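You operate a simulated robot arm through the tools that you are given. There is no shell and no other tool. Be economical: measure what you need, move in short steps, check, and stop when the job is done.

You are at the controls of a simulated two-armed robot. One attempt, no reset.

JOB
Open the upper cupboard door, fetch the teal vase from the fourth shelf from the bottom of the tall cupboard and stand it on top of the grey slab and shut the door again. Then close the orange drawer. Then take the grey stopper on the top of the packing table and put it away on the top of the deep bench. Then put the orange pad on the top of the long bench. Then fetch the teal topped rod and stand it on the bench right of the rod rest. Do these in the order given. Set down upright: teal vase, teal topped rod.

It is judged by the outcome, as a careful person would: the job done as asked, and still so three seconds after it is handed in. It fails if anything else is knocked over, pushed out of place, dropped, spilled or broken. A push-on lid holds only when it is set on centred and level and pressed home; a screw cap is set on level and turned clockwise until tight.

ROBOT AND FRAMES
Two 7-joint arms with two-finger grippers on one trunk, on a base that drives. Base frame: it is fixed to the floor where the robot stands at the start and does not move with it; the origin is under the middle of the robot, x ahead of it, y to its left, z up. Readings come in mm, degrees, newtons and seconds.
The left shoulder is at the start at [60, 178, 1330], the right one opposite. With the tool pointing down near the work surface each hand reaches from about 100 to 580 mm from the robot's upright axis, wherever it stands, measured 20 degrees to its own side. Places, roughly: bench right of the rod rest (17x12 cm) [-1960, -780, 840]; grey slab (13x14x5 cm) [-1200, -300, 900]; grey stopper (4x4x4 cm) [800, -1900, 900]; orange drawer [900, -1700, 700]; orange pad (6x10x3 cm) [1200, -1900, 900]; teal topped rod (3x3x38 cm) [-2400, -2600, 1300]; teal vase (6x6x16 cm) [1000, -300, 1400]; top of the deep bench [500, 800, 800]; top of the long bench [-1600, 1400, 800]; upper cupboard door [900, -200, 1500]. Payload 1.96 kg a hand.
Tool frame (each hand has its own): the origin (TCP) lies between the finger pads and is the grasp point; the fingertips stand 20 mm ahead of it; z points along the fingers, y is the line along which they close. The gripper opens to 72 mm. The gripper's body begins 38 mm behind the TCP.
Orientation is that of the tool frame in the base frame, as [roll, pitch, yaw] about the fixed x, y, z axes, in that order (R = Rz(yaw) Ry(pitch) Rx(roll)). With the fingers straight down and closing along the base's y, the tool's x points along the base's -x, its y along +y and its z along -z.

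CONTROLS
- The arms move only by the tool servo_tool. It takes "left_increments", "right_increments" or both (then of equal length, played together; a hand with none holds still); each is a list of rows, each a list of 7 numbers: the turn, a rotation vector about the tool's x, y, z in degrees, then the shift along the tool's x, y, z in mm, then the opening, from 0 (shut) to 1 (fully open). In form: [[rx, ry, rz, tx, ty, tz, claw], ...]. A call has 1 to 20 rows; each row shifts and turns the commanded pose from where the row before left it, along the tool's axes as they then stand. Rows are played at 5 a second. More than 50 mm and 8.6 degrees between two rows, or a gripper value outside its range, and nothing of the call is played. Where a pose cannot be reached the arm comes as near as it can. A force on the tool above 40 N (or 10 N above the force at the start of the call, whichever is more), or a blocked arm, ends the call early, and 0.2 s more pass. The fingers move at their own pace (about 153 mm/s each) and stop on an object; they squeeze with about 37 N. The grip force told is the motor's: it shows also when the fingers shut on nothing. Time passes only in rows, and 0.2 s behind the last, so rows that do not move let the fingers close. It gives the time, the measured TCP pose, the force on the tool (base axes), the opening and the grip force at its end, in the units of the frame above (readings bear some noise), with the torque about the TCP (base axes, N m) and any sound that the robot's microphone picked up.
- Cameras (640 x 400 px; columns grow to the right, rows downward): "scene" is now at [4.8, 4.7, 1863]; the picture's right is [0.06, -1.00, -0.00], its down [-0.87, -0.06, -0.48] and it looks along [0.48, 0.03, -0.88] (base axes); focal length 249 px, centre (320, 200). "left" rides on the left gripper at [71, -19, -82] in its tool frame; the picture's right is [0.26, 0.97, 0.00], its down [-0.67, 0.18, -0.72] and it looks along [-0.69, 0.19, 0.70] (tool axes); focal length 280 px, centre (320, 200). "right" rides on the right gripper at [71, 19, -82] in its tool frame; the picture's right is [-0.26, 0.97, 0.00], its down [-0.67, -0.18, -0.72] and it looks along [-0.69, -0.19, 0.70] (tool axes); focal length 280 px, centre (320, 200). There is no depth. A picture from a camera that has moved, and an enlarged one, comes with that camera's place and axes in the base frame and with its lens.
- camera(camera): a new picture of that camera. No time passes.
- lift_body(by): slides the trunk up (or, below 0, down) by that many mm; the arms and the scene camera ride with it, the base frame stays. It gives what a move gives, with no picture.
- base_move(legs): drives the robot by 1 to 6 legs, each [ahead, left, turn to the left] in mm, mm and degrees, along the robot's own axes; the way and the turn of a leg run together, so that a leg with both is an arc; at most 1500 mm and 180 degrees a leg. The arms and the cameras ride along, it lands a little off, and it stops where it bumps. It gives what a move gives.
- head_to(pan, tilt): turns the head with the scene camera to pan (to the left, within 86 degrees either way) and tilt (down, from -29 to 69), counted from straight ahead of the robot. It gives what a move gives.
- close_up(camera, box): a new picture of the part [left, top, right, bottom] of that camera's present view, enlarged. No time passes.
- close_job(): hands the job in; it is judged then, once.

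Work in short steps. Places have to be worked out from the pictures, the camera data and where the tool is seen: move nearer, look again, correct. Check each grasp and each placing, and mend what went wrong. You have 175 turns and 148 pictures in all, those below and enlarged ones among them. Open the grippers and draw the arms clear of the work before you hand the job in, unless the task says otherwise.

The tools are called after ">>>" as name(argument=value, ...) on one line, values as JSON. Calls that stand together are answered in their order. servo_tool: Moves the arms, as the interface text tells. Its arguments: {"type":"object","properties":{"left_increments":{"type":"array","items":{"type":"array","items":{"type":"number"}}},"right_increments":{"type":"array","items":{"type":"array","items":{"type":"number"}}}},"required":[]} The other tools are called the same way: lift_body (by) slides the trunk up or down; base_move (legs) drives the base; head_to (pan, tilt) turns the head that bears the scene camera; camera (camera) takes a picture; close_up (camera, box) takes an enlarged picture of a part of a camera's view; close_job () hands the job in.

At the start:

```text
t: 0.0
left_ee_pos: [334.7, 59.8, 1309.6]
left_ee_rot: [179.9, 0.0, 180.0]
left_contact_force: [0.9, -0.7, 0.1]
left_moment: [0.01, 0.0, 0.0]
left_finger_gap: 71.7
left_finger_force: 0.0
right_ee_pos: [353.9, -249.0, 1361.5]
right_ee_rot: [-179.9, 0.1, -180.0]
right_contact_force: [0.5, -0.3, 0.6]
right_moment: [0.02, -0.01, -0.01]
right_finger_gap: 72.0
right_finger_force: 0.1
trunk travel left (down, up): [-975.0, 15.0]
robot x, y, heading: [3.6, 1.0, -0.3]
head pan, tilt: [3.7, 61.0]
```

scene: 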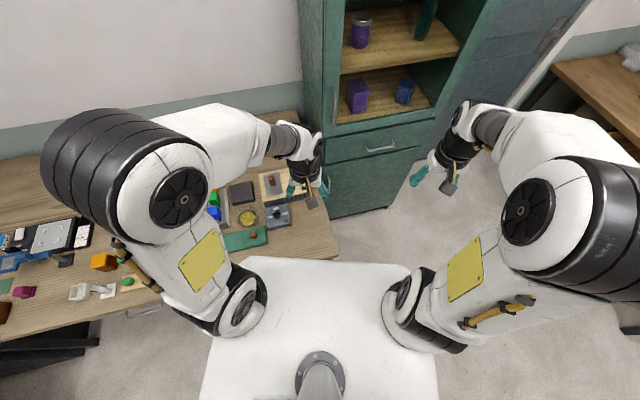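
right: 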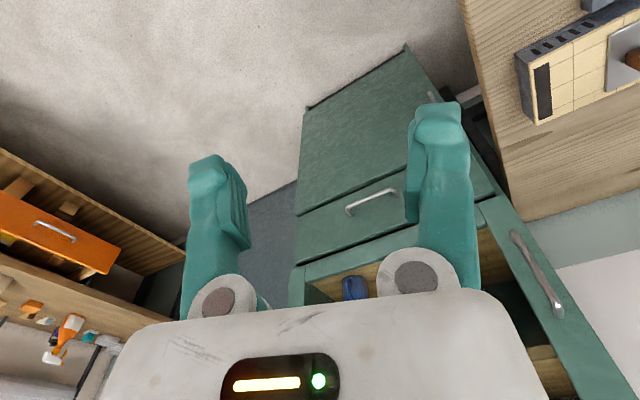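
left: 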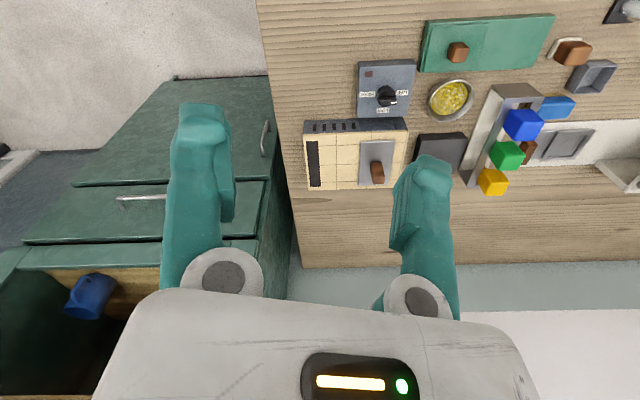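

The cupboard lies ahead. I raise the head to look at it.

>>> head_to(pan=-10, tilt=20)

>>> camera(camera="scene")

```text
t: 1.1
left_ee_pos: [333.8, 59.1, 1310.5]
left_ee_rot: [-180.0, 0.1, 179.9]
left_contact_force: [0.2, -1.1, 0.2]
left_moment: [-0.01, -0.01, -0.01]
left_finger_gap: 72.1
left_finger_force: 0.1
right_ee_pos: [354.6, -248.3, 1363.8]
right_ee_rot: [179.9, 0.2, -180.0]
right_contact_force: [-0.4, 0.1, -0.4]
right_moment: [-0.01, -0.02, -0.01]
right_finger_gap: 72.1
right_finger_force: 0.1
trunk travel left (down, up): [-975.0, 15.0]
robot x, y, heading: [-0.4, -1.3, -0.2]
head pan, tilt: [-10.0, 20.0]
```

```text
144 pictures are left
camera scene: at [31.1, -15.6, 1922.2], right [-0.17, -0.98, 0.0], down [-0.34, 0.06, -0.94], along [0.93, -0.16, -0.34], focal length 249 px, centre (320, 200)
```

scene: 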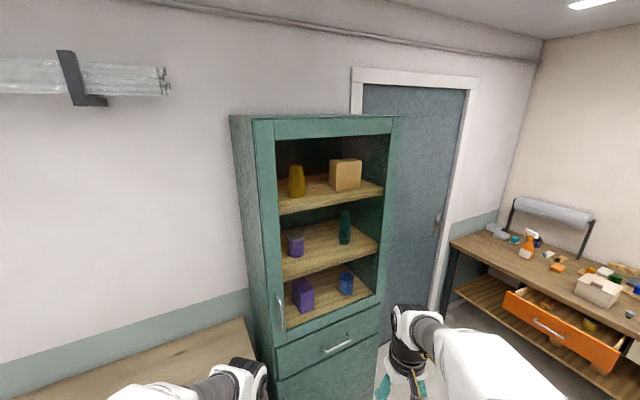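

The upper door seems to be a framed glass panel with its handle at the left. I enlarge it.

>>> close_up(camera="scene", box=[220, 100, 420, 400])

```text
1.33 times, centred on (320, 250) of scene
camera zoom: at [31.1, -15.6, 1922.2], right [-0.17, -0.98, 0.0], down [-0.34, 0.06, -0.94], along [0.93, -0.16, -0.34], focal length 332 px, centre (320, 133)
```

zoom: 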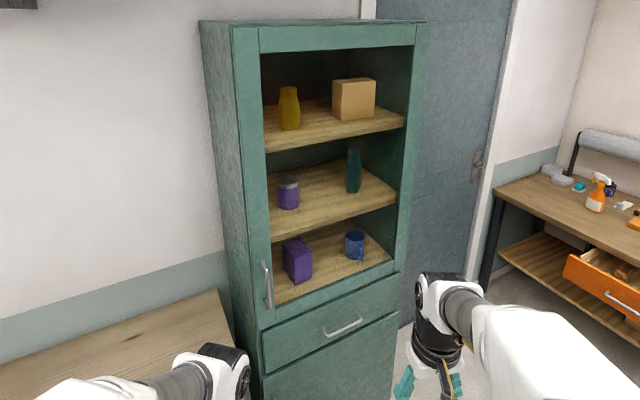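

The cupboard seems turned about 15° from the base axes. I look down to see the base, the bench corner and the floor.

>>> head_to(pan=0, tilt=69)

>>> camera(camera="scene")

>>> head_to(pan=-70, tilt=25)

>>> camera(camera="scene")

>>> head_to(pan=70, tilt=25)

>>> camera(camera="scene")

```text
t: 2.2
left_ee_pos: [334.0, 60.3, 1310.6]
left_ee_rot: [180.0, 0.0, 179.9]
left_contact_force: [-0.4, 0.2, 0.3]
left_moment: [-0.01, 0.04, 0.02]
left_finger_gap: 72.0
left_finger_force: 0.0
right_ee_pos: [355.0, -248.6, 1362.9]
right_ee_rot: [180.0, 0.1, 180.0]
right_contact_force: [0.3, 0.4, -0.7]
right_moment: [-0.01, -0.02, 0.02]
right_finger_gap: 72.0
right_finger_force: 0.0
trunk travel left (down, up): [-975.0, 15.0]
robot x, y, heading: [1.6, -2.3, 0.1]
head pan, tilt: [0.0, 68.8]
```

```text
142 pictures are left
camera scene: at [-4.6, 0.5, 1854.8], right [0.0, -1.0, 0.0], down [-0.93, 0.0, -0.36], along [0.36, 0.0, -0.93], focal length 249 px, centre (320, 200)
```

scene: 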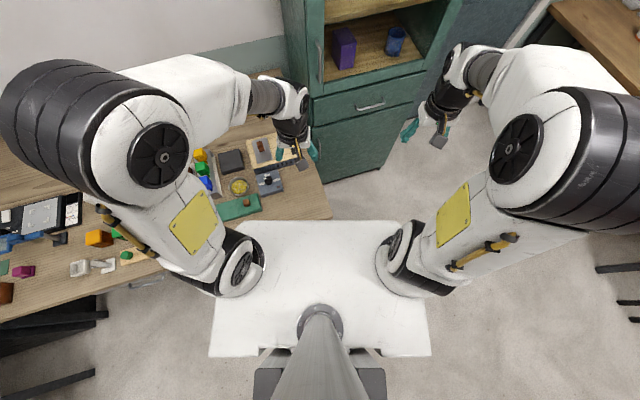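

```text
t: 3.7
left_ee_pos: [335.6, 60.5, 1309.5]
left_ee_rot: [-179.9, 0.0, 179.9]
left_contact_force: [0.2, -0.1, 0.0]
left_moment: [0.02, -0.02, -0.01]
left_finger_gap: 72.1
left_finger_force: 0.0
right_ee_pos: [355.0, -248.8, 1360.8]
right_ee_rot: [-180.0, 0.1, -180.0]
right_contact_force: [0.0, -0.3, 0.5]
right_moment: [0.02, -0.01, 0.01]
right_finger_gap: 72.2
right_finger_force: 0.1
trunk travel left (down, up): [-975.0, 15.0]
robot x, y, heading: [-2.6, -0.9, -0.0]
head pan, tilt: [-70.0, 25.0]
```

```text
141 pictures are left
camera scene: at [-28.9, -86.0, 1914.2], right [-0.94, -0.34, 0.0], down [-0.15, 0.4, -0.91], along [0.31, -0.85, -0.42], focal length 249 px, centre (320, 200)
```

scene: 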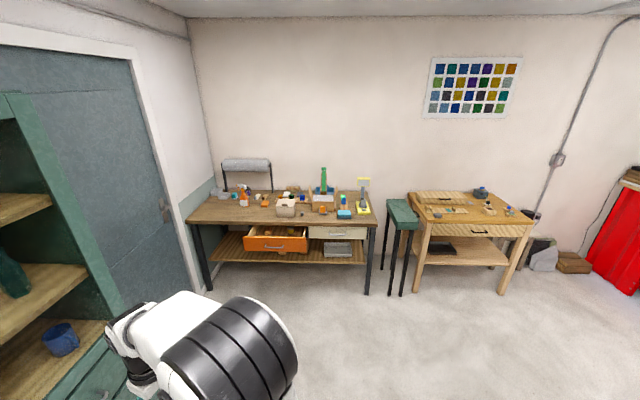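

```text
t: 5.9
left_ee_pos: [333.4, 60.9, 1309.5]
left_ee_rot: [-180.0, 0.0, -179.9]
left_contact_force: [-0.1, 0.2, 0.0]
left_moment: [0.0, 0.01, 0.01]
left_finger_gap: 71.9
left_finger_force: 0.1
right_ee_pos: [355.2, -248.4, 1361.8]
right_ee_rot: [-179.9, 0.2, 180.0]
right_contact_force: [0.2, -0.8, 0.6]
right_moment: [-0.01, 0.0, 0.01]
right_finger_gap: 71.9
right_finger_force: 0.1
trunk travel left (down, up): [-975.0, 15.0]
robot x, y, heading: [-1.3, 1.0, 0.2]
head pan, tilt: [70.0, 25.0]
```

```text
140 pictures are left
camera scene: at [-29.0, 87.1, 1914.2], right [0.94, -0.34, 0.0], down [-0.14, -0.4, -0.91], along [0.31, 0.85, -0.42], focal length 249 px, centre (320, 200)
```

scene: 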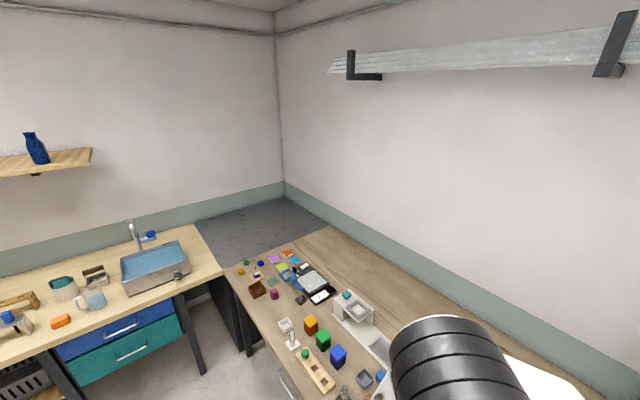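

I turn to square up with the cupboard and shift right a little, then look at it again.

>>> base_move(legs=[[0, -210, 0], [0, 0, 14]])

>>> head_to(pan=-10, tilt=30)

>>> camera(camera="scene")

```text
t: 8.4
left_ee_pos: [310.2, -74.1, 1309.2]
left_ee_rot: [179.9, 0.0, -165.9]
left_contact_force: [0.6, -1.1, 1.0]
left_moment: [0.01, 0.0, 0.0]
left_finger_gap: 72.0
left_finger_force: 0.0
right_ee_pos: [404.6, -369.8, 1362.3]
right_ee_rot: [179.9, 0.1, -165.9]
right_contact_force: [0.0, -1.0, 0.9]
right_moment: [0.02, 0.0, -0.01]
right_finger_gap: 72.2
right_finger_force: 0.1
trunk travel left (down, up): [-975.0, 15.0]
robot x, y, heading: [3.0, -211.6, 13.8]
head pan, tilt: [70.0, 25.0]
```

```text
t: 9.9
left_ee_pos: [310.8, -72.6, 1310.0]
left_ee_rot: [179.9, 0.0, -165.9]
left_contact_force: [-0.7, -0.6, 0.4]
left_moment: [-0.02, -0.01, 0.0]
left_finger_gap: 72.3
left_finger_force: 0.0
right_ee_pos: [403.5, -366.0, 1362.2]
right_ee_rot: [180.0, 0.1, -166.0]
right_contact_force: [0.8, -0.2, -0.7]
right_moment: [0.0, 0.0, 0.0]
right_finger_gap: 72.1
right_finger_force: 0.1
trunk travel left (down, up): [-975.0, 15.0]
robot x, y, heading: [0.4, -210.7, 14.1]
head pan, tilt: [-10.0, 30.0]
```

```text
139 pictures are left
camera scene: at [31.6, -219.1, 1906.3], right [0.07, -1.0, 0.0], down [-0.5, -0.04, -0.87], along [0.86, 0.06, -0.5], focal length 249 px, centre (320, 200)
```

scene: 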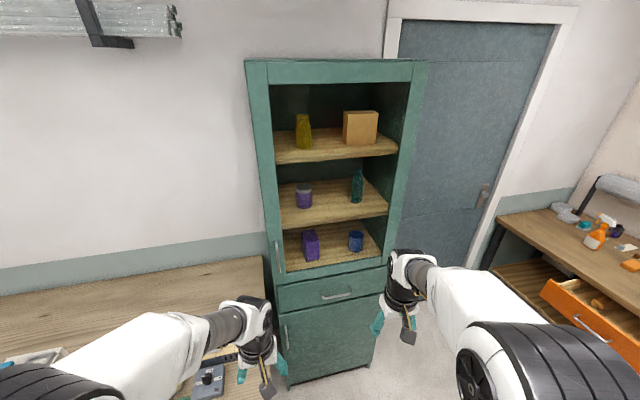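

The two views put the handle at about (795, 3, 1085–1265), with the cupboard face turned about 18°. I turn a further 4° and swing the right hand to point forward.

>>> base_move(legs=[[0, 0, 4]])

>>> servo_tool(right_increments=[[0, -8.2, 0, 0, 0, 0, 1], [0, -8.2, 0, 0, 0, 0, 1], [0, -8.2, 0, 0, 0, 0, 1], [0, -8.2, 0, 0, 0, 0, 1], [0, -8.2, 0, 0, 0, 0, 1], [0, -8.2, 0, 0, 0, 0, 1], [0, -8.2, 0, 0, 0, 0, 1], [0, -8.2, 0, 0, 0, 0, 1], [0, -8.2, 0, 0, 0, 0, 1], [0, -8.2, 0, 0, 0, 0, 1], [0, -8, 0, 0, 0, 0, 1]])

>>> camera(camera="right")

>>> camera(camera="scene")

```text
t: 10.8
left_ee_pos: [299.5, -53.0, 1309.9]
left_ee_rot: [179.9, 0.1, -162.0]
left_contact_force: [0.1, 0.0, 0.2]
left_moment: [0.01, -0.01, -0.02]
left_finger_gap: 72.3
left_finger_force: 0.0
right_ee_pos: [414.2, -338.9, 1361.7]
right_ee_rot: [-180.0, 0.2, -161.9]
right_contact_force: [0.3, -0.5, -1.0]
right_moment: [0.01, 0.02, -0.06]
right_finger_gap: 71.9
right_finger_force: 0.0
trunk travel left (down, up): [-975.0, 15.0]
robot x, y, heading: [3.8, -210.6, 17.9]
head pan, tilt: [-10.0, 30.0]
```

```text
t: 13.2
left_ee_pos: [300.0, -51.4, 1310.4]
left_ee_rot: [-180.0, 0.0, -162.0]
left_contact_force: [-0.7, -0.2, 0.5]
left_moment: [0.03, 0.01, 0.01]
left_finger_gap: 71.8
left_finger_force: 0.1
right_ee_pos: [515.5, -339.7, 1388.5]
right_ee_rot: [173.4, 75.3, -166.6]
right_contact_force: [-0.3, -0.4, 1.0]
right_moment: [0.01, 0.02, 0.02]
right_finger_gap: 72.1
right_finger_force: 0.1
right hand out of reach, approached as far as the arm can: row 4, 5, 6, 7, 8, 9, 10, 11
trunk travel left (down, up): [-975.0, 15.0]
robot x, y, heading: [2.0, -213.3, 17.9]
head pan, tilt: [-10.0, 30.0]
```

```text
138 pictures are left
camera right: at [418.2, -353.1, 1340.7], right [-0.26, 0.92, 0.28], down [-0.42, -0.37, 0.83], along [0.87, 0.1, 0.49], focal length 280 px, centre (320, 200)
```

right: 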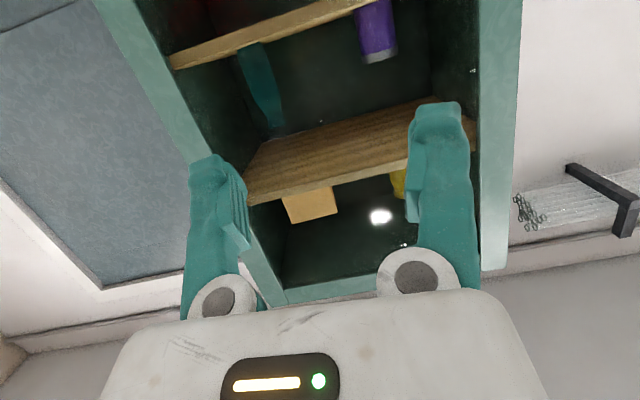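

```text
137 pictures are left
camera scene: at [31.4, -217.7, 1906.3], right [0.14, -0.99, 0.0], down [-0.49, -0.07, -0.87], along [0.86, 0.12, -0.5], focal length 249 px, centre (320, 200)
```

scene: 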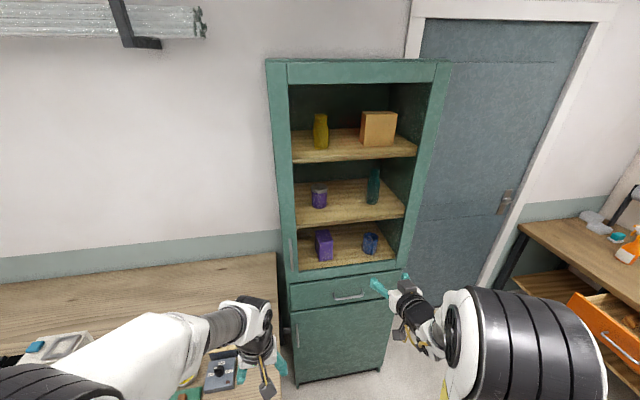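

The reached pose was too near the body for a level tool. I reach the right hand forward and down toward a point just before the handle.

>>> servo_tool(right_increments=[[0, 0, 0, 18, 20.7, 38, 1], [0, 0, 0, 18, 20.7, 38, 1], [0, 0, 0, 18, 20.7, 38, 1], [0, 0, 0, 18, 20.7, 38, 1], [0, 0, 0, 18, 20.7, 38, 1], [0, 0, 0, 18, 20.7, 38, 1], [0, 0, 0, 18, 20.7, 38, 1], [0, 0, 0, 18, 20.7, 38, 1], [0, 0, 0, 18, 20.7, 38, 1], [0, 0, 0, 18, 20.7, 38, 1]])

>>> camera(camera="right")

>>> camera(camera="scene")

```text
t: 15.4
left_ee_pos: [299.8, -51.5, 1309.0]
left_ee_rot: [180.0, 0.0, -162.1]
left_contact_force: [-0.6, 0.1, -0.3]
left_moment: [-0.01, 0.0, 0.0]
left_finger_gap: 71.8
left_finger_force: 0.0
right_ee_pos: [796.5, -154.5, 1141.2]
right_ee_rot: [173.6, 75.1, -166.3]
right_contact_force: [0.5, -0.5, 0.6]
right_moment: [0.02, -0.02, -0.02]
right_finger_gap: 71.9
right_finger_force: 0.1
right hand out of reach, approached as far as the arm can: row 3, 4, 5, 6, 7, 8, 9, 10
trunk travel left (down, up): [-975.0, 15.0]
robot x, y, heading: [1.5, -212.3, 18.1]
head pan, tilt: [-10.0, 30.0]
```

```text
136 pictures are left
camera right: at [698.5, -168.6, 1093.9], right [-0.26, 0.92, 0.28], down [-0.42, -0.37, 0.83], along [0.87, 0.1, 0.48], focal length 280 px, centre (320, 200)
```

right: 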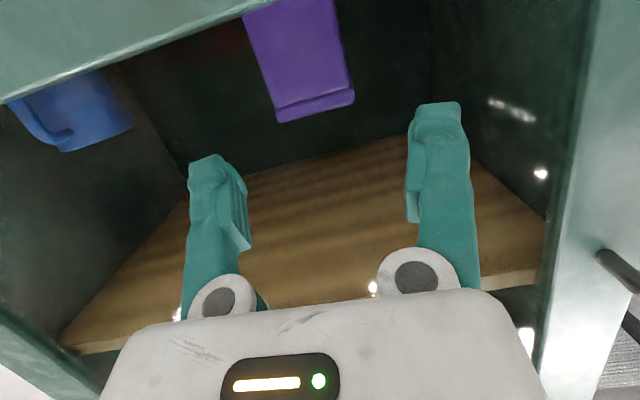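

```text
135 pictures are left
camera scene: at [33.0, -215.7, 1906.4], right [0.14, -0.99, 0.0], down [-0.5, -0.07, -0.87], along [0.86, 0.12, -0.5], focal length 249 px, centre (320, 200)
```

scene: 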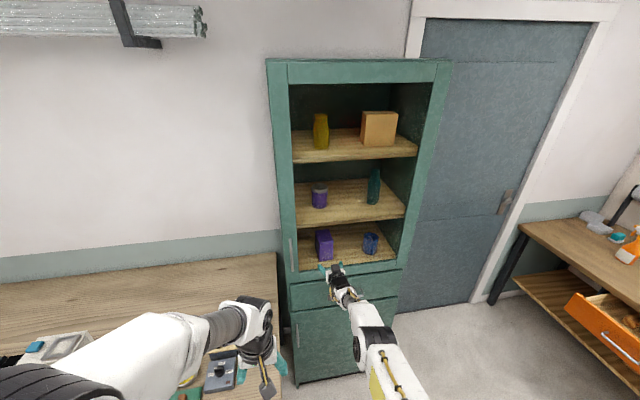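

The right hand doesn't cross left well enough at this distance. I'll open with the left hand instead, standing further right. First I draw the right arm back.

>>> servo_tool(right_increments=[[0, 0, 0, 0, 0, -45, 1], [0, 0, 0, 0, 0, -45, 1], [0, 0, 0, 0, 0, -45, 1], [0, 0, 0, 0, 0, -45, 1], [0, 0, 0, 0, 0, -45, 1], [0, 0, 0, 0, 0, -45, 1], [0, 0, 0, 0, 0, -45, 1], [0, 8.2, 0, 0, -20, 0, 1], [0, 8.2, 0, 0, -20, 0, 1], [0, 8.2, 0, 0, -20, 0, 1], [0, 8.2, 0, 0, -20, 0, 1], [0, 8.2, 0, 0, -20, 0, 1], [0, 8.2, 0, 0, -20, 0, 1], [0, 8.2, 0, 0, -20, 0, 1], [0, 8.2, 0, 0, -20, 0, 1], [0, 8.2, 0, 0, -20, 0, 1]])

```text
t: 18.8
left_ee_pos: [296.9, -51.3, 1310.1]
left_ee_rot: [-179.8, 0.1, -162.1]
left_contact_force: [-0.5, -0.7, -0.1]
left_moment: [-0.03, -0.02, -0.01]
left_finger_gap: 72.0
left_finger_force: 0.1
right_ee_pos: [644.6, -409.0, 1271.0]
right_ee_rot: [177.1, 8.1, -160.5]
right_contact_force: [0.5, 0.4, 0.1]
right_moment: [0.0, -0.04, -0.03]
right_finger_gap: 72.0
right_finger_force: 0.0
right hand out of reach, approached as far as the arm can: row 1, 2, 3, 4, 5, 6, 7, 15, 16
trunk travel left (down, up): [-975.0, 15.0]
robot x, y, heading: [0.1, -210.2, 17.7]
head pan, tilt: [-10.0, 30.0]
```

The right hand now points down again. I draw it back and down beside the body.

>>> servo_tool(right_increments=[[0, 0, 0, 45, 0, 0, 1], [0, 0, 0, 45, 0, 0, 1], [0, 0, 0, 45, 0, 0, 1], [0, 0, 0, 45, 0, 0, 1], [0, 0, 0, 45, 0, 0, 1], [0, 0, 0, 30, 0, 30, 1], [0, 0, 0, 10, 0, 45, 1], [0, 0, 0, 0, 0, 45, 1], [0, 0, 0, 0, 0, 45, 1], [0, 0, 0, 0, 0, 45, 1]])

```text
t: 21.0
left_ee_pos: [301.6, -53.2, 1309.3]
left_ee_rot: [-180.0, -0.1, -161.9]
left_contact_force: [0.7, 0.1, 0.2]
left_moment: [0.04, 0.0, -0.01]
left_finger_gap: 71.7
left_finger_force: 0.1
right_ee_pos: [423.0, -476.5, 1025.1]
right_ee_rot: [176.9, 8.2, -160.5]
right_contact_force: [-0.4, -1.3, 0.0]
right_moment: [-0.03, 0.01, 0.04]
right_finger_gap: 71.8
right_finger_force: 0.1
trunk travel left (down, up): [-975.0, 15.0]
robot x, y, heading: [-2.1, -210.4, 18.2]
head pan, tilt: [-10.0, 30.0]
```

I drive right and slightly ahead so that the left shoulder faces the handle.

>>> base_move(legs=[[0, -210, 0], [60, 0, 0]])

>>> servo_tool(left_increments=[[0, -8.2, 0, -30, 10, 0, 1], [0, -8.2, 0, -30, 10, 0, 1], [0, -8.2, 0, -30, 10, 5, 1], [0, -8.2, 0, -25, 10, 15, 1], [0, -8.2, 0, -20, 10, 20, 1], [0, -8.2, 0, -20, 10, 20, 1], [0, -8.2, 0, -15, 10, 25, 1], [0, -8.2, 0, -10, 10, 30, 1], [0, -8.2, 0, -5, 10, 30, 1], [0, -8.2, 0, 0, 10, 30, 1], [0, -8, 0, 0, 10, 30, 1]])

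>>> camera(camera="left")

>>> camera(camera="scene")

```text
t: 23.2
left_ee_pos: [413.2, -234.0, 1312.1]
left_ee_rot: [-179.9, 0.3, -162.3]
left_contact_force: [-0.2, -0.2, 0.1]
left_moment: [0.01, -0.05, -0.01]
left_finger_gap: 71.8
left_finger_force: 0.0
right_ee_pos: [536.0, -659.6, 1028.5]
right_ee_rot: [177.1, 8.5, -160.7]
right_contact_force: [-0.3, -0.3, -0.1]
right_moment: [0.01, -0.04, 0.0]
right_finger_gap: 72.0
right_finger_force: 0.0
trunk travel left (down, up): [-975.0, 15.0]
robot x, y, heading: [122.1, -392.1, 17.9]
head pan, tilt: [-10.0, 30.0]
```

```text
t: 25.6
left_ee_pos: [696.4, -27.4, 1270.9]
left_ee_rot: [-28.3, 89.9, -10.4]
left_contact_force: [-0.3, 0.5, 0.4]
left_moment: [0.0, -0.03, -0.02]
left_finger_gap: 71.9
left_finger_force: 0.2
right_ee_pos: [543.1, -657.5, 1025.5]
right_ee_rot: [177.0, 7.9, -160.7]
right_contact_force: [0.7, 1.0, -0.4]
right_moment: [0.01, 0.02, 0.03]
right_finger_gap: 72.0
right_finger_force: 0.2
trunk travel left (down, up): [-975.0, 15.0]
robot x, y, heading: [121.3, -391.0, 17.6]
head pan, tilt: [-10.0, 30.0]
```

```text
134 pictures are left
camera left: at [623.3, -70.7, 1199.2], right [-0.3, 0.92, -0.26], down [-0.74, -0.04, 0.67], along [0.61, 0.39, 0.69], focal length 280 px, centre (320, 200)
```

left: 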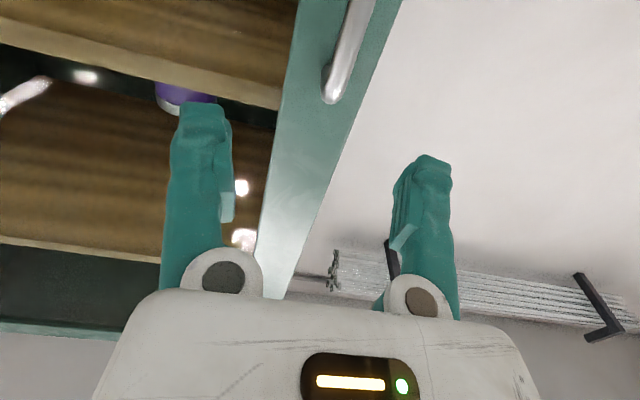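

```text
133 pictures are left
camera scene: at [155.9, -396.1, 1906.3], right [0.14, -0.99, 0.0], down [-0.5, -0.07, -0.87], along [0.86, 0.12, -0.5], focal length 249 px, centre (320, 200)
```

scene: 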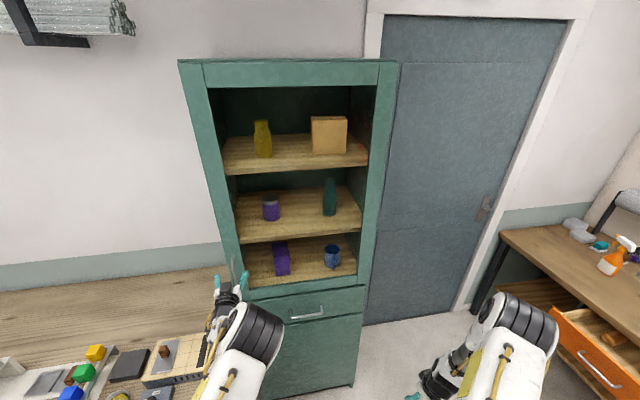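

The left hand is level and roughly aligned, and the handle bar is slightly left of the TCP. I lower it to the handle's middle, shift 11 mm left and go in part way.

>>> servo_tool(left_increments=[[0, 0, 0, 40, 6, 0, 1], [0, 0, 0, 40, 5, 0, 1], [0, 0, 0, 0, 0, 30, 1], [0, 0, 0, 0, 0, 25, 1]])

>>> camera(camera="left")

>>> close_up(camera="scene", box=[160, 200, 320, 300])

```text
t: 26.6
left_ee_pos: [743.1, -3.6, 1192.4]
left_ee_rot: [-29.5, 90.0, -11.7]
left_contact_force: [0.1, -0.4, 0.1]
left_moment: [0.01, 0.02, -0.03]
left_finger_gap: 71.8
left_finger_force: 0.0
right_ee_pos: [543.2, -657.9, 1024.0]
right_ee_rot: [177.0, 8.0, -160.7]
right_contact_force: [0.3, 0.5, -0.8]
right_moment: [0.01, 0.0, -0.03]
right_finger_gap: 72.2
right_finger_force: 0.0
trunk travel left (down, up): [-975.0, 15.0]
robot x, y, heading: [122.6, -393.1, 17.7]
head pan, tilt: [-10.0, 30.0]
```

```text
132 pictures are left
camera left: at [670.8, -46.7, 1121.5], right [-0.29, 0.92, -0.26], down [-0.74, -0.04, 0.67], along [0.61, 0.39, 0.69], focal length 280 px, centre (320, 200)
```

left: 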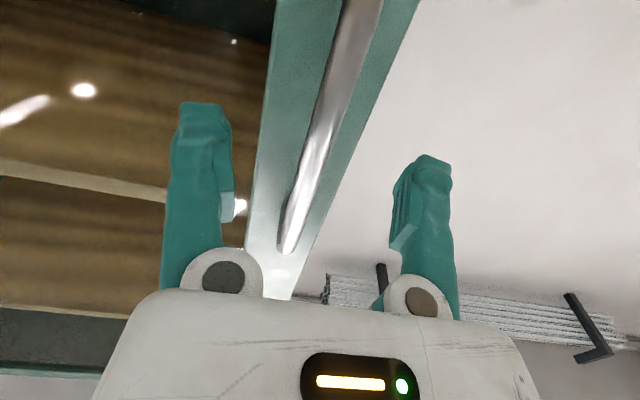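

```text
4.00 times, centred on (240, 250) of scene
camera zoom: at [154.9, -397.5, 1906.3], right [0.14, -0.99, 0.0], down [-0.5, -0.07, -0.87], along [0.86, 0.12, -0.5], focal length 997 px, centre (640, 0)
```

zoom: 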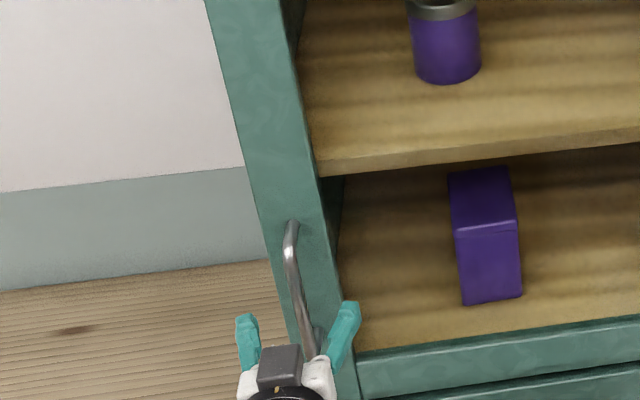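

The bar is centred between the fingers. I go 45 mm forward and close.

>>> servo_tool(left_increments=[[0, 0, 0, 0, 0, 25, 1], [0, 0, 0, 0, 0, 22, 1]])

>>> camera(camera="left")

>>> close_up(camera="scene", box=[180, 220, 300, 295])

```text
t: 27.2
left_ee_pos: [776.7, 9.9, 1194.8]
left_ee_rot: [3.8, 89.7, 21.5]
left_contact_force: [-0.1, -0.2, -0.5]
left_moment: [0.03, -0.01, 0.0]
left_finger_gap: 72.2
left_finger_force: 0.0
right_ee_pos: [539.5, -658.7, 1026.4]
right_ee_rot: [177.0, 8.3, -160.6]
right_contact_force: [-0.4, 0.3, 0.0]
right_moment: [0.01, -0.03, -0.03]
right_finger_gap: 72.0
right_finger_force: 0.1
trunk travel left (down, up): [-975.0, 15.0]
robot x, y, heading: [120.5, -392.1, 18.1]
head pan, tilt: [-10.0, 30.0]
stopped in row 2 (left hand): the force on the tool passed its limit at 74 N (the readings are from after the stop); the commanded pose is now the measured one
```

```text
130 pictures are left
camera left: at [703.9, -33.2, 1123.2], right [-0.29, 0.92, -0.26], down [-0.74, -0.04, 0.67], along [0.61, 0.39, 0.69], focal length 280 px, centre (320, 200)
```

left: 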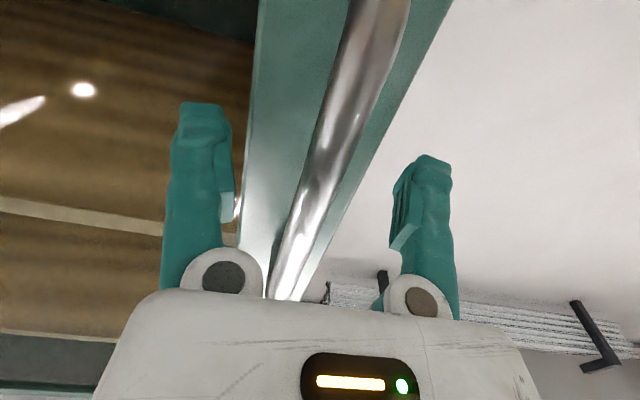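

```text
5.33 times, centred on (240, 258) of scene
camera zoom: at [146.7, -399.8, 1906.4], right [0.14, -0.99, 0.0], down [-0.49, -0.07, -0.87], along [0.86, 0.12, -0.5], focal length 1330 px, centre (747, -107)
```

zoom: 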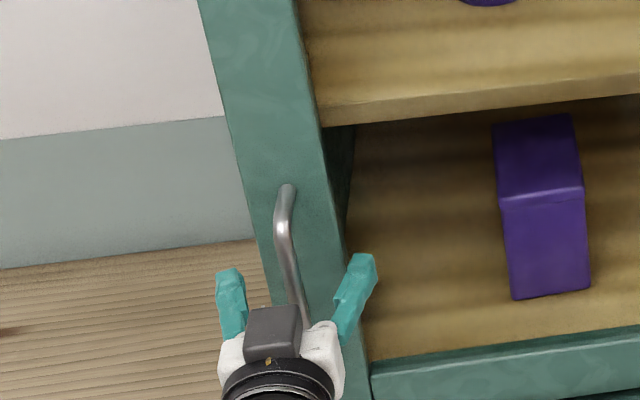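

The fingertips touched the door and the bar is between the pads. I back off slightly and close.

>>> servo_tool(left_increments=[[0, 0, 0, 0, 0, -5, 1], [0, 0, 0, 0, 0, 0, 0], [0, 0, 0, 0, 0, 0, 0], [0, 0, 0, 0, 0, 0, 0]])

```text
t: 28.2
left_ee_pos: [775.9, 9.9, 1191.6]
left_ee_rot: [68.8, 90.0, 86.4]
left_contact_force: [1.6, -1.6, 0.1]
left_moment: [0.05, -0.04, 0.09]
left_finger_gap: 0.3
left_finger_force: 29.0
right_ee_pos: [544.1, -657.2, 1024.6]
right_ee_rot: [176.9, 8.1, -160.6]
right_contact_force: [0.1, -0.2, 0.6]
right_moment: [0.03, 0.01, 0.03]
right_finger_gap: 72.0
right_finger_force: 0.0
trunk travel left (down, up): [-975.0, 15.0]
robot x, y, heading: [119.5, -389.1, 17.8]
head pan, tilt: [-10.0, 30.0]
```

The fingers shut on nothing. I look again.

>>> camera(camera="left")

>>> close_up(camera="scene", box=[180, 220, 300, 295])

```text
128 pictures are left
camera left: at [703.1, -34.5, 1120.3], right [-0.29, 0.92, -0.26], down [-0.74, -0.04, 0.67], along [0.61, 0.39, 0.69], focal length 280 px, centre (320, 200)
```

left: 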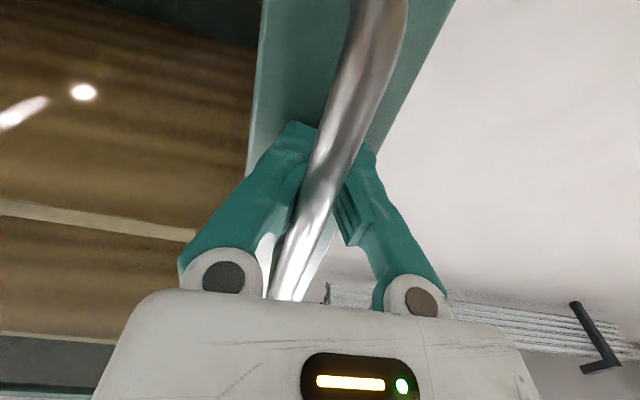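

```text
5.33 times, centred on (240, 258) of scene
camera zoom: at [154.4, -398.9, 1906.2], right [0.14, -0.99, 0.0], down [-0.5, -0.07, -0.87], along [0.86, 0.12, -0.5], focal length 1330 px, centre (747, -107)
```

zoom: 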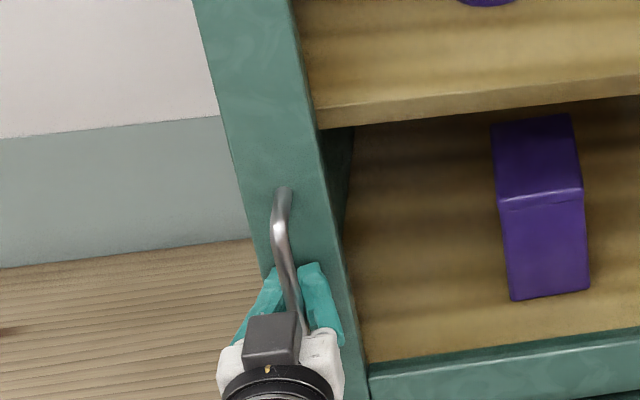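

The bar is trapped between the closed fingers and the palm, so it is hooked. I pull gently along the door's arc.

>>> servo_tool(left_increments=[[0, 0, 0, 0, 0, -25, 0], [0, 0, 0, 0, -2, -25, 0], [0, 0, 0, 0, -3, -25, 0], [0, 0, 0, 0, -4, -25, 0]])

>>> camera(camera="scene")

```text
t: 29.2
left_ee_pos: [685.3, -36.4, 1191.9]
left_ee_rot: [115.3, 89.8, 132.7]
left_contact_force: [10.9, -18.1, -3.9]
left_moment: [-0.1, 0.15, 0.41]
left_finger_gap: 5.8
left_finger_force: 29.8
right_ee_pos: [545.0, -661.2, 1023.1]
right_ee_rot: [176.7, 8.1, -160.8]
right_contact_force: [-0.3, 1.0, 0.1]
right_moment: [0.02, 0.02, 0.0]
right_finger_gap: 71.8
right_finger_force: 0.0
trunk travel left (down, up): [-975.0, 15.0]
robot x, y, heading: [120.5, -395.4, 18.0]
head pan, tilt: [-10.0, 30.0]
```

```text
126 pictures are left
camera scene: at [157.8, -404.4, 1906.1], right [0.14, -0.99, 0.0], down [-0.5, -0.07, -0.87], along [0.86, 0.12, -0.5], focal length 249 px, centre (320, 200)
```

scene: 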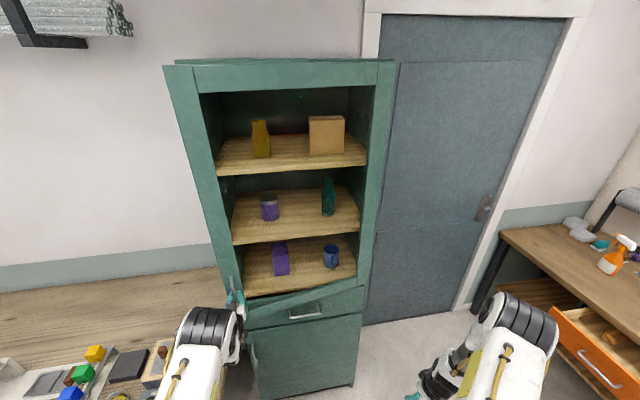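

The door is opening. I keep pulling and now rotate the hand with the door.

>>> servo_tool(left_increments=[[-5, 0, 0, 0, -4, -10, 0], [-5, 0, 0, 0, -4, -15, 0], [-2.8, 0, 0, 0, 0, -25, 0], [-2.8, 0, 0, 0, 0, -25, 0], [-2.8, 0, 0, 0, 0, -25, 0], [-2.8, 0, 0, 0, 0, -25, 0], [-2.8, 0, 0, 0, 0, -25, 0]])

>>> camera(camera="scene")

```text
t: 30.7
left_ee_pos: [583.9, -111.4, 1190.6]
left_ee_rot: [-99.7, 89.6, -61.9]
left_contact_force: [26.1, -25.6, -10.1]
left_moment: [0.05, 0.09, 0.7]
left_finger_gap: 0.3
left_finger_force: 30.1
right_ee_pos: [545.3, -661.5, 1024.3]
right_ee_rot: [176.8, 8.0, -160.8]
right_contact_force: [-0.9, 0.4, -0.9]
right_moment: [-0.03, -0.02, 0.01]
right_finger_gap: 72.3
right_finger_force: 0.0
trunk travel left (down, up): [-975.0, 15.0]
robot x, y, heading: [123.1, -392.6, 17.5]
head pan, tilt: [-10.0, 30.0]
stopped in row 7 (left hand): the force on the tool passed its limit at 43 N (the readings are from after the stop); the commanded pose is now the measured one
```

```text
125 pictures are left
camera scene: at [158.8, -402.0, 1905.8], right [0.13, -0.99, 0.0], down [-0.5, -0.07, -0.86], along [0.86, 0.12, -0.5], focal length 249 px, centre (320, 200)
```

scene: 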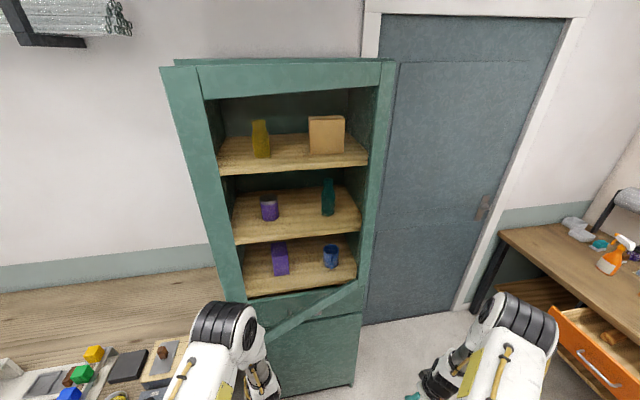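

The door is about 25–27° open, and the force shows the hand is left of the true arc. I ease right and keep pulling.

>>> servo_tool(left_increments=[[0, 0, 0, 0, -12, 0, 0], [-3, 0, 0, 0, -4, -22, 0], [-3, 0, 0, 0, -4, -22, 0], [-3, 0, 0, 0, -4, -22, 0], [-3, 0, 0, 0, -4, -22, 0], [-3, 0, 0, 0, -4, -22, 0]])

>>> camera(camera="scene")

>>> camera(camera="left")

```text
t: 32.1
left_ee_pos: [517.4, -200.7, 1194.2]
left_ee_rot: [-62.9, 89.7, -9.0]
left_contact_force: [-22.4, 9.9, -0.3]
left_moment: [0.09, 0.05, -0.2]
left_finger_gap: 6.1
left_finger_force: 29.9
right_ee_pos: [540.3, -656.4, 1027.6]
right_ee_rot: [177.1, 8.2, -160.6]
right_contact_force: [0.9, 0.2, -0.8]
right_moment: [0.02, -0.01, 0.01]
right_finger_gap: 71.8
right_finger_force: 0.0
trunk travel left (down, up): [-975.0, 15.0]
robot x, y, heading: [121.5, -391.0, 17.8]
head pan, tilt: [-10.0, 30.0]
```

```text
124 pictures are left
camera scene: at [148.1, -395.6, 1906.4], right [0.14, -0.99, 0.0], down [-0.49, -0.07, -0.87], along [0.86, 0.12, -0.5], focal length 249 px, centre (320, 200)
```

scene: 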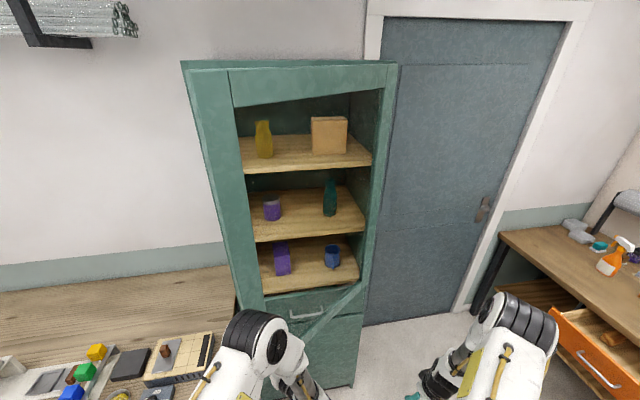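

```text
123 pictures are left
camera left: at [484.6, -279.1, 1122.3], right [-0.78, 0.57, -0.27], down [-0.57, -0.47, 0.67], along [0.26, 0.68, 0.69], focal length 280 px, centre (320, 200)
```

left: 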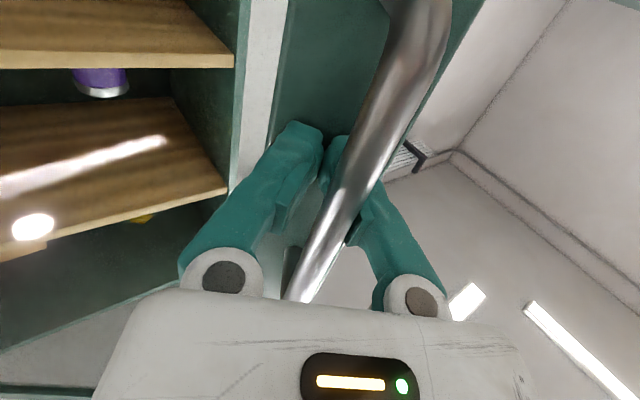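

The door is about 40° open. I now back the base along the tangent with the hand still hooked.

>>> base_move(legs=[[-70, -66, 0]])

>>> servo_tool(left_increments=[[-4, 0, 0, 0, 0, -3, 0], [-4, 0, 0, 0, 0, -3, 0], [-4, 0, 0, 0, 0, -3, 0]])

>>> camera(camera="scene")

```text
t: 33.2
left_ee_pos: [475.6, -283.3, 1192.7]
left_ee_rot: [-113.5, 89.7, -59.7]
left_contact_force: [-6.1, 2.2, -4.0]
left_moment: [0.02, -0.04, -0.11]
left_finger_gap: 0.0
left_finger_force: 29.5
right_ee_pos: [497.1, -739.3, 1025.0]
right_ee_rot: [177.2, 8.1, -160.5]
right_contact_force: [-0.5, 0.4, 0.4]
right_moment: [0.02, 0.04, 0.02]
right_finger_gap: 71.8
right_finger_force: 0.1
trunk travel left (down, up): [-975.0, 15.0]
robot x, y, heading: [73.5, -476.2, 17.9]
head pan, tilt: [-10.0, 30.0]
```

```text
t: 34.0
left_ee_pos: [464.9, -295.5, 1193.1]
left_ee_rot: [-102.1, 89.9, -36.2]
left_contact_force: [-12.3, 4.7, -3.8]
left_moment: [-0.06, 0.04, -0.25]
left_finger_gap: 6.0
left_finger_force: 29.9
right_ee_pos: [494.1, -741.2, 1026.4]
right_ee_rot: [177.0, 8.3, -160.5]
right_contact_force: [0.5, 0.1, -0.3]
right_moment: [0.01, -0.01, 0.04]
right_finger_gap: 72.1
right_finger_force: 0.2
trunk travel left (down, up): [-975.0, 15.0]
robot x, y, heading: [72.4, -476.2, 17.9]
head pan, tilt: [-10.0, 30.0]
```

```text
122 pictures are left
camera scene: at [102.7, -482.9, 1906.2], right [0.14, -0.99, 0.0], down [-0.49, -0.07, -0.87], along [0.86, 0.12, -0.5], focal length 249 px, centre (320, 200)
```

scene: 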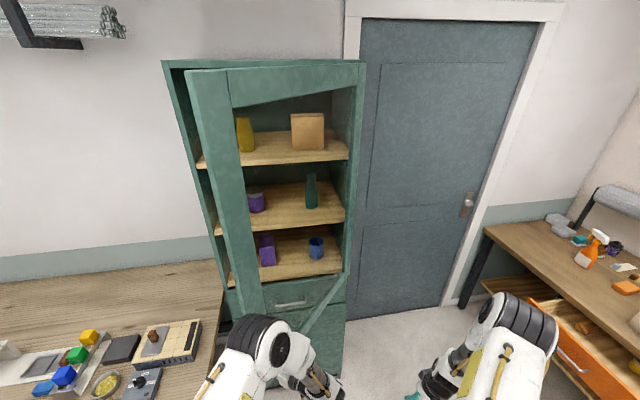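

The door is about 51° open. One more base leg along the tangent, then I turn the hand.

>>> base_move(legs=[[-55, -85, 0]])

>>> servo_tool(left_increments=[[-4, 0, 0, 0, 0, -3, 0], [-4, 0, 0, 0, 0, -3, 0], [-4, 0, 0, 0, 0, -3, 0]])

>>> camera(camera="scene")

```text
t: 35.1
left_ee_pos: [440.3, -388.5, 1193.6]
left_ee_rot: [-93.1, 89.7, -27.4]
left_contact_force: [-17.6, 6.7, 2.7]
left_moment: [-0.06, 0.11, -0.41]
left_finger_gap: 0.4
left_finger_force: 29.5
right_ee_pos: [467.4, -836.6, 1027.9]
right_ee_rot: [177.2, 8.3, -160.4]
right_contact_force: [-0.4, -0.4, 0.4]
right_moment: [-0.02, 0.02, 0.0]
right_finger_gap: 72.4
right_finger_force: 0.0
trunk travel left (down, up): [-975.0, 15.0]
robot x, y, heading: [45.7, -572.5, 17.9]
head pan, tilt: [-10.0, 30.0]
```

```text
t: 36.0
left_ee_pos: [434.8, -399.5, 1194.7]
left_ee_rot: [-104.4, 89.8, -26.2]
left_contact_force: [-29.8, 3.6, -11.6]
left_moment: [0.0, 0.01, -0.76]
left_finger_gap: 6.1
left_finger_force: 30.2
right_ee_pos: [467.5, -838.3, 1027.2]
right_ee_rot: [177.0, 8.3, -160.4]
right_contact_force: [1.1, -0.3, -1.0]
right_moment: [0.03, 0.02, -0.02]
right_finger_gap: 71.9
right_finger_force: 0.0
trunk travel left (down, up): [-975.0, 15.0]
robot x, y, heading: [47.6, -574.8, 18.0]
head pan, tilt: [-10.0, 30.0]
```

```text
121 pictures are left
camera scene: at [72.4, -580.9, 1906.1], right [0.14, -0.99, 0.0], down [-0.49, -0.07, -0.87], along [0.86, 0.12, -0.5], focal length 249 px, centre (320, 200)
```

scene: 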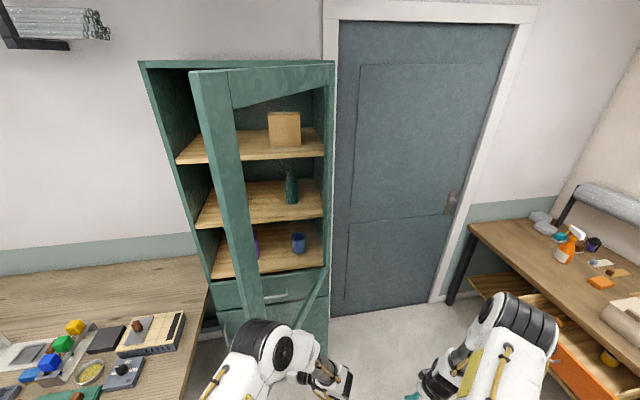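

The door is about 62° open and the hook still holds. One more leg, a bit further back to relieve the force.

>>> base_move(legs=[[-50, -85, 0]])

>>> servo_tool(left_increments=[[-4, 0, 0, 0, 0, -2, 0], [-4, 0, 0, 0, 0, -2, 0], [-4, 0, 0, 0, 0, -2, 0]])

>>> camera(camera="scene")

```text
t: 37.1
left_ee_pos: [420.1, -492.4, 1192.8]
left_ee_rot: [-131.8, 89.8, -53.6]
left_contact_force: [-2.3, 2.4, -0.7]
left_moment: [-0.02, 0.02, 0.0]
left_finger_gap: 0.1
left_finger_force: 30.0
right_ee_pos: [451.9, -932.6, 1024.9]
right_ee_rot: [176.9, 8.2, -160.2]
right_contact_force: [0.0, -0.6, 0.3]
right_moment: [0.0, 0.04, 0.0]
right_finger_gap: 72.0
right_finger_force: 0.1
trunk travel left (down, up): [-975.0, 15.0]
robot x, y, heading: [29.3, -669.5, 18.1]
head pan, tilt: [-10.0, 30.0]
```

```text
t: 37.9
left_ee_pos: [418.3, -502.1, 1193.4]
left_ee_rot: [-59.5, 89.9, 30.8]
left_contact_force: [-0.4, 0.1, -0.5]
left_moment: [-0.01, 0.01, 0.0]
left_finger_gap: 0.0
left_finger_force: 29.6
right_ee_pos: [452.4, -935.9, 1025.0]
right_ee_rot: [176.9, 8.1, -160.1]
right_contact_force: [-0.2, -1.0, 0.2]
right_moment: [0.0, 0.0, 0.0]
right_finger_gap: 71.9
right_finger_force: 0.1
trunk travel left (down, up): [-975.0, 15.0]
robot x, y, heading: [30.5, -670.0, 18.1]
head pan, tilt: [-10.0, 30.0]
```

```text
120 pictures are left
camera scene: at [61.4, -679.6, 1906.2], right [0.14, -0.99, 0.0], down [-0.5, -0.07, -0.87], along [0.86, 0.12, -0.5], focal length 249 px, centre (320, 200)
```

scene: 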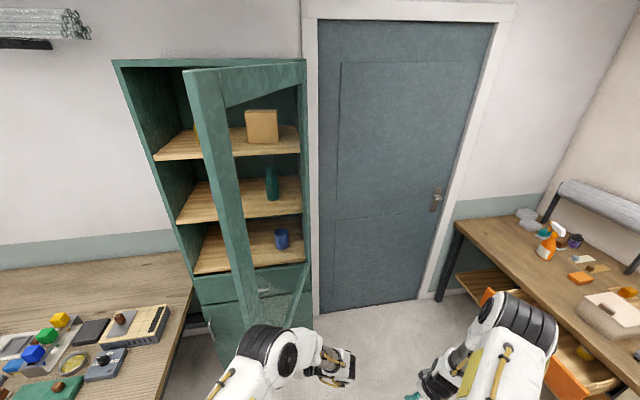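

The force dropped to zero with the door at about 68°. I open the fingers, withdraw from the handle, back off and turn the hand forward again so I can push the door from its inner side.

>>> servo_tool(left_increments=[[0, 0, 0, 0, 0, 0, 1], [0, 0, 0, 0, 0, 0, 1], [0, 0, 0, 0, 0, -25, 1], [0, 0, 0, 0, 0, -25, 1], [0, 0, 0, 0, 0, -25, 1]])

>>> base_move(legs=[[-150, 0, 0]])

>>> camera(camera="scene")

```text
t: 39.1
left_ee_pos: [418.6, -575.5, 1193.1]
left_ee_rot: [-79.8, 89.7, 10.4]
left_contact_force: [1.2, -0.1, -0.2]
left_moment: [-0.02, -0.03, 0.01]
left_finger_gap: 72.0
left_finger_force: 0.1
right_ee_pos: [452.3, -933.0, 1025.5]
right_ee_rot: [176.8, 8.2, -160.2]
right_contact_force: [0.1, -0.1, -0.3]
right_moment: [0.02, 0.03, -0.05]
right_finger_gap: 72.1
right_finger_force: 0.1
trunk travel left (down, up): [-975.0, 15.0]
robot x, y, heading: [26.1, -669.1, 18.2]
head pan, tilt: [-10.0, 30.0]
```

```text
t: 40.5
left_ee_pos: [278.8, -620.3, 1191.9]
left_ee_rot: [-153.2, 89.9, -63.1]
left_contact_force: [0.2, 0.0, -0.2]
left_moment: [-0.02, 0.0, -0.02]
left_finger_gap: 72.2
left_finger_force: 0.0
right_ee_pos: [311.0, -980.5, 1025.7]
right_ee_rot: [177.0, 8.0, -160.2]
right_contact_force: [0.4, 0.8, -0.2]
right_moment: [0.03, 0.0, 0.01]
right_finger_gap: 72.1
right_finger_force: 0.0
trunk travel left (down, up): [-975.0, 15.0]
robot x, y, heading: [-111.6, -716.6, 18.0]
head pan, tilt: [-10.0, 30.0]
```

```text
119 pictures are left
camera scene: at [-78.2, -722.3, 1906.2], right [0.14, -0.99, 0.0], down [-0.5, -0.07, -0.86], along [0.86, 0.12, -0.5], focal length 249 px, centre (320, 200)
```

scene: 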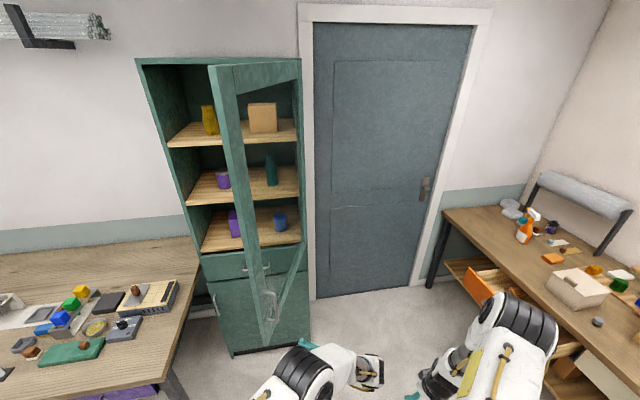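

The door stands about 70° open. I fold the left hand back, drive left, and will use the right hand to push the door wider from inside.

>>> servo_tool(left_increments=[[8.2, 0, 0, 0, 0, 20, 1], [8.2, 0, 0, 0, 0, 20, 1], [8.2, 0, 0, 0, 0, 20, 1], [8.2, 0, 0, 0, 0, 20, 1], [8.2, 0, 0, 0, 0, 0, 1], [8.2, 0, 0, 0, 0, 0, 1], [8.2, 0, 0, 0, 0, 0, 1], [8.2, 0, 0, 0, 0, 0, 1], [8.2, 8, 0, 0, 0, 0, 1], [0, 8.2, 0, 0, 0, 0, 1], [0, 8.2, 0, 0, 0, 0, 1], [0, 8.2, 0, 0, 0, 0, 1], [0, 8.2, 0, 0, 0, 0, 1], [0, 8.2, 0, 0, 0, 0, 1], [0, 8.2, 0, 0, 0, 0, 1], [0, 8.2, 0, 0, 0, 0, 1], [0, 8.2, 0, 0, 0, 0, 1], [0, 8.2, 0, 0, 0, 0, 1], [0, 8.2, 0, 0, 0, 0, 1]])

>>> base_move(legs=[[0, 330, 0]])

>>> servo_tool(right_increments=[[0, -8.2, 0, -20, 15, -30, 0], [0, -8.2, 0, -20, 15, -30, 0], [0, -8.2, 0, -20, 15, -20, 0], [0, -8.2, 0, -20, 15, -10, 0], [0, -8.2, 0, -30, 15, 0, 0], [0, -8.2, 0, -30, 15, 10, 0], [0, -8.2, 0, -25, 15, 15, 0], [0, -8.2, 0, -20, 15, 25, 0], [0, -8.2, 0, -20, 15, 30, 0], [0, -8.2, 0, -10, 15, 30, 0], [0, 0, 0, 0, 15, 30, 0]])

>>> camera(camera="scene")

```text
refused: row 9 steps farther than a row can; nothing moved
```

```text
t: 42.7
left_ee_pos: [172.9, -306.9, 1194.1]
left_ee_rot: [-68.1, 89.9, 21.9]
left_contact_force: [0.2, 0.5, 0.7]
left_moment: [0.01, -0.03, -0.03]
left_finger_gap: 72.2
left_finger_force: 0.0
right_ee_pos: [205.8, -665.9, 1024.8]
right_ee_rot: [177.0, 8.0, -160.3]
right_contact_force: [-0.2, 1.1, 0.3]
right_moment: [0.0, 0.02, 0.02]
right_finger_gap: 72.2
right_finger_force: 0.0
trunk travel left (down, up): [-975.0, 15.0]
robot x, y, heading: [-216.5, -398.9, 18.0]
head pan, tilt: [-10.0, 30.0]
```

```text
t: 45.0
left_ee_pos: [171.6, -272.9, 1187.7]
left_ee_rot: [9.1, 87.2, 102.1]
left_contact_force: [-0.6, 0.3, 0.2]
left_moment: [0.03, -0.02, -0.02]
left_finger_gap: 72.1
left_finger_force: 0.1
right_ee_pos: [372.3, -453.3, 1218.5]
right_ee_rot: [88.8, 88.0, 108.4]
right_contact_force: [0.6, 1.0, 0.7]
right_moment: [0.0, 0.03, 0.01]
right_finger_gap: 0.0
right_finger_force: 29.9
trunk travel left (down, up): [-975.0, 15.0]
robot x, y, heading: [-218.9, -404.7, 17.9]
head pan, tilt: [-10.0, 30.0]
stopped in row 11 (right hand): the force on the tool passed its limit at 86 N (the readings are from after the stop); the commanded pose is now the measured one
```

```text
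118 pictures are left
camera scene: at [-189.5, -404.5, 1906.4], right [0.14, -0.99, 0.0], down [-0.49, -0.07, -0.87], along [0.86, 0.12, -0.5], focal length 249 px, centre (320, 200)
```

scene: 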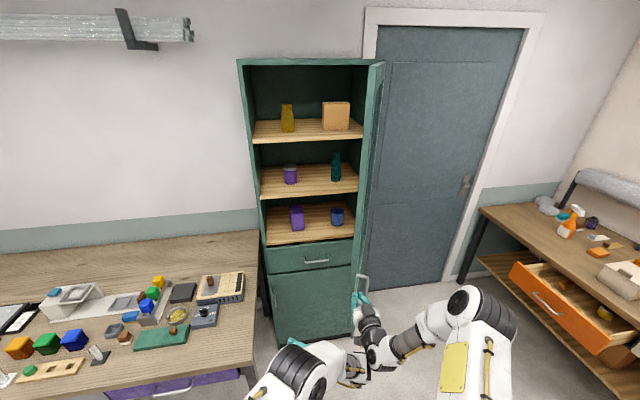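

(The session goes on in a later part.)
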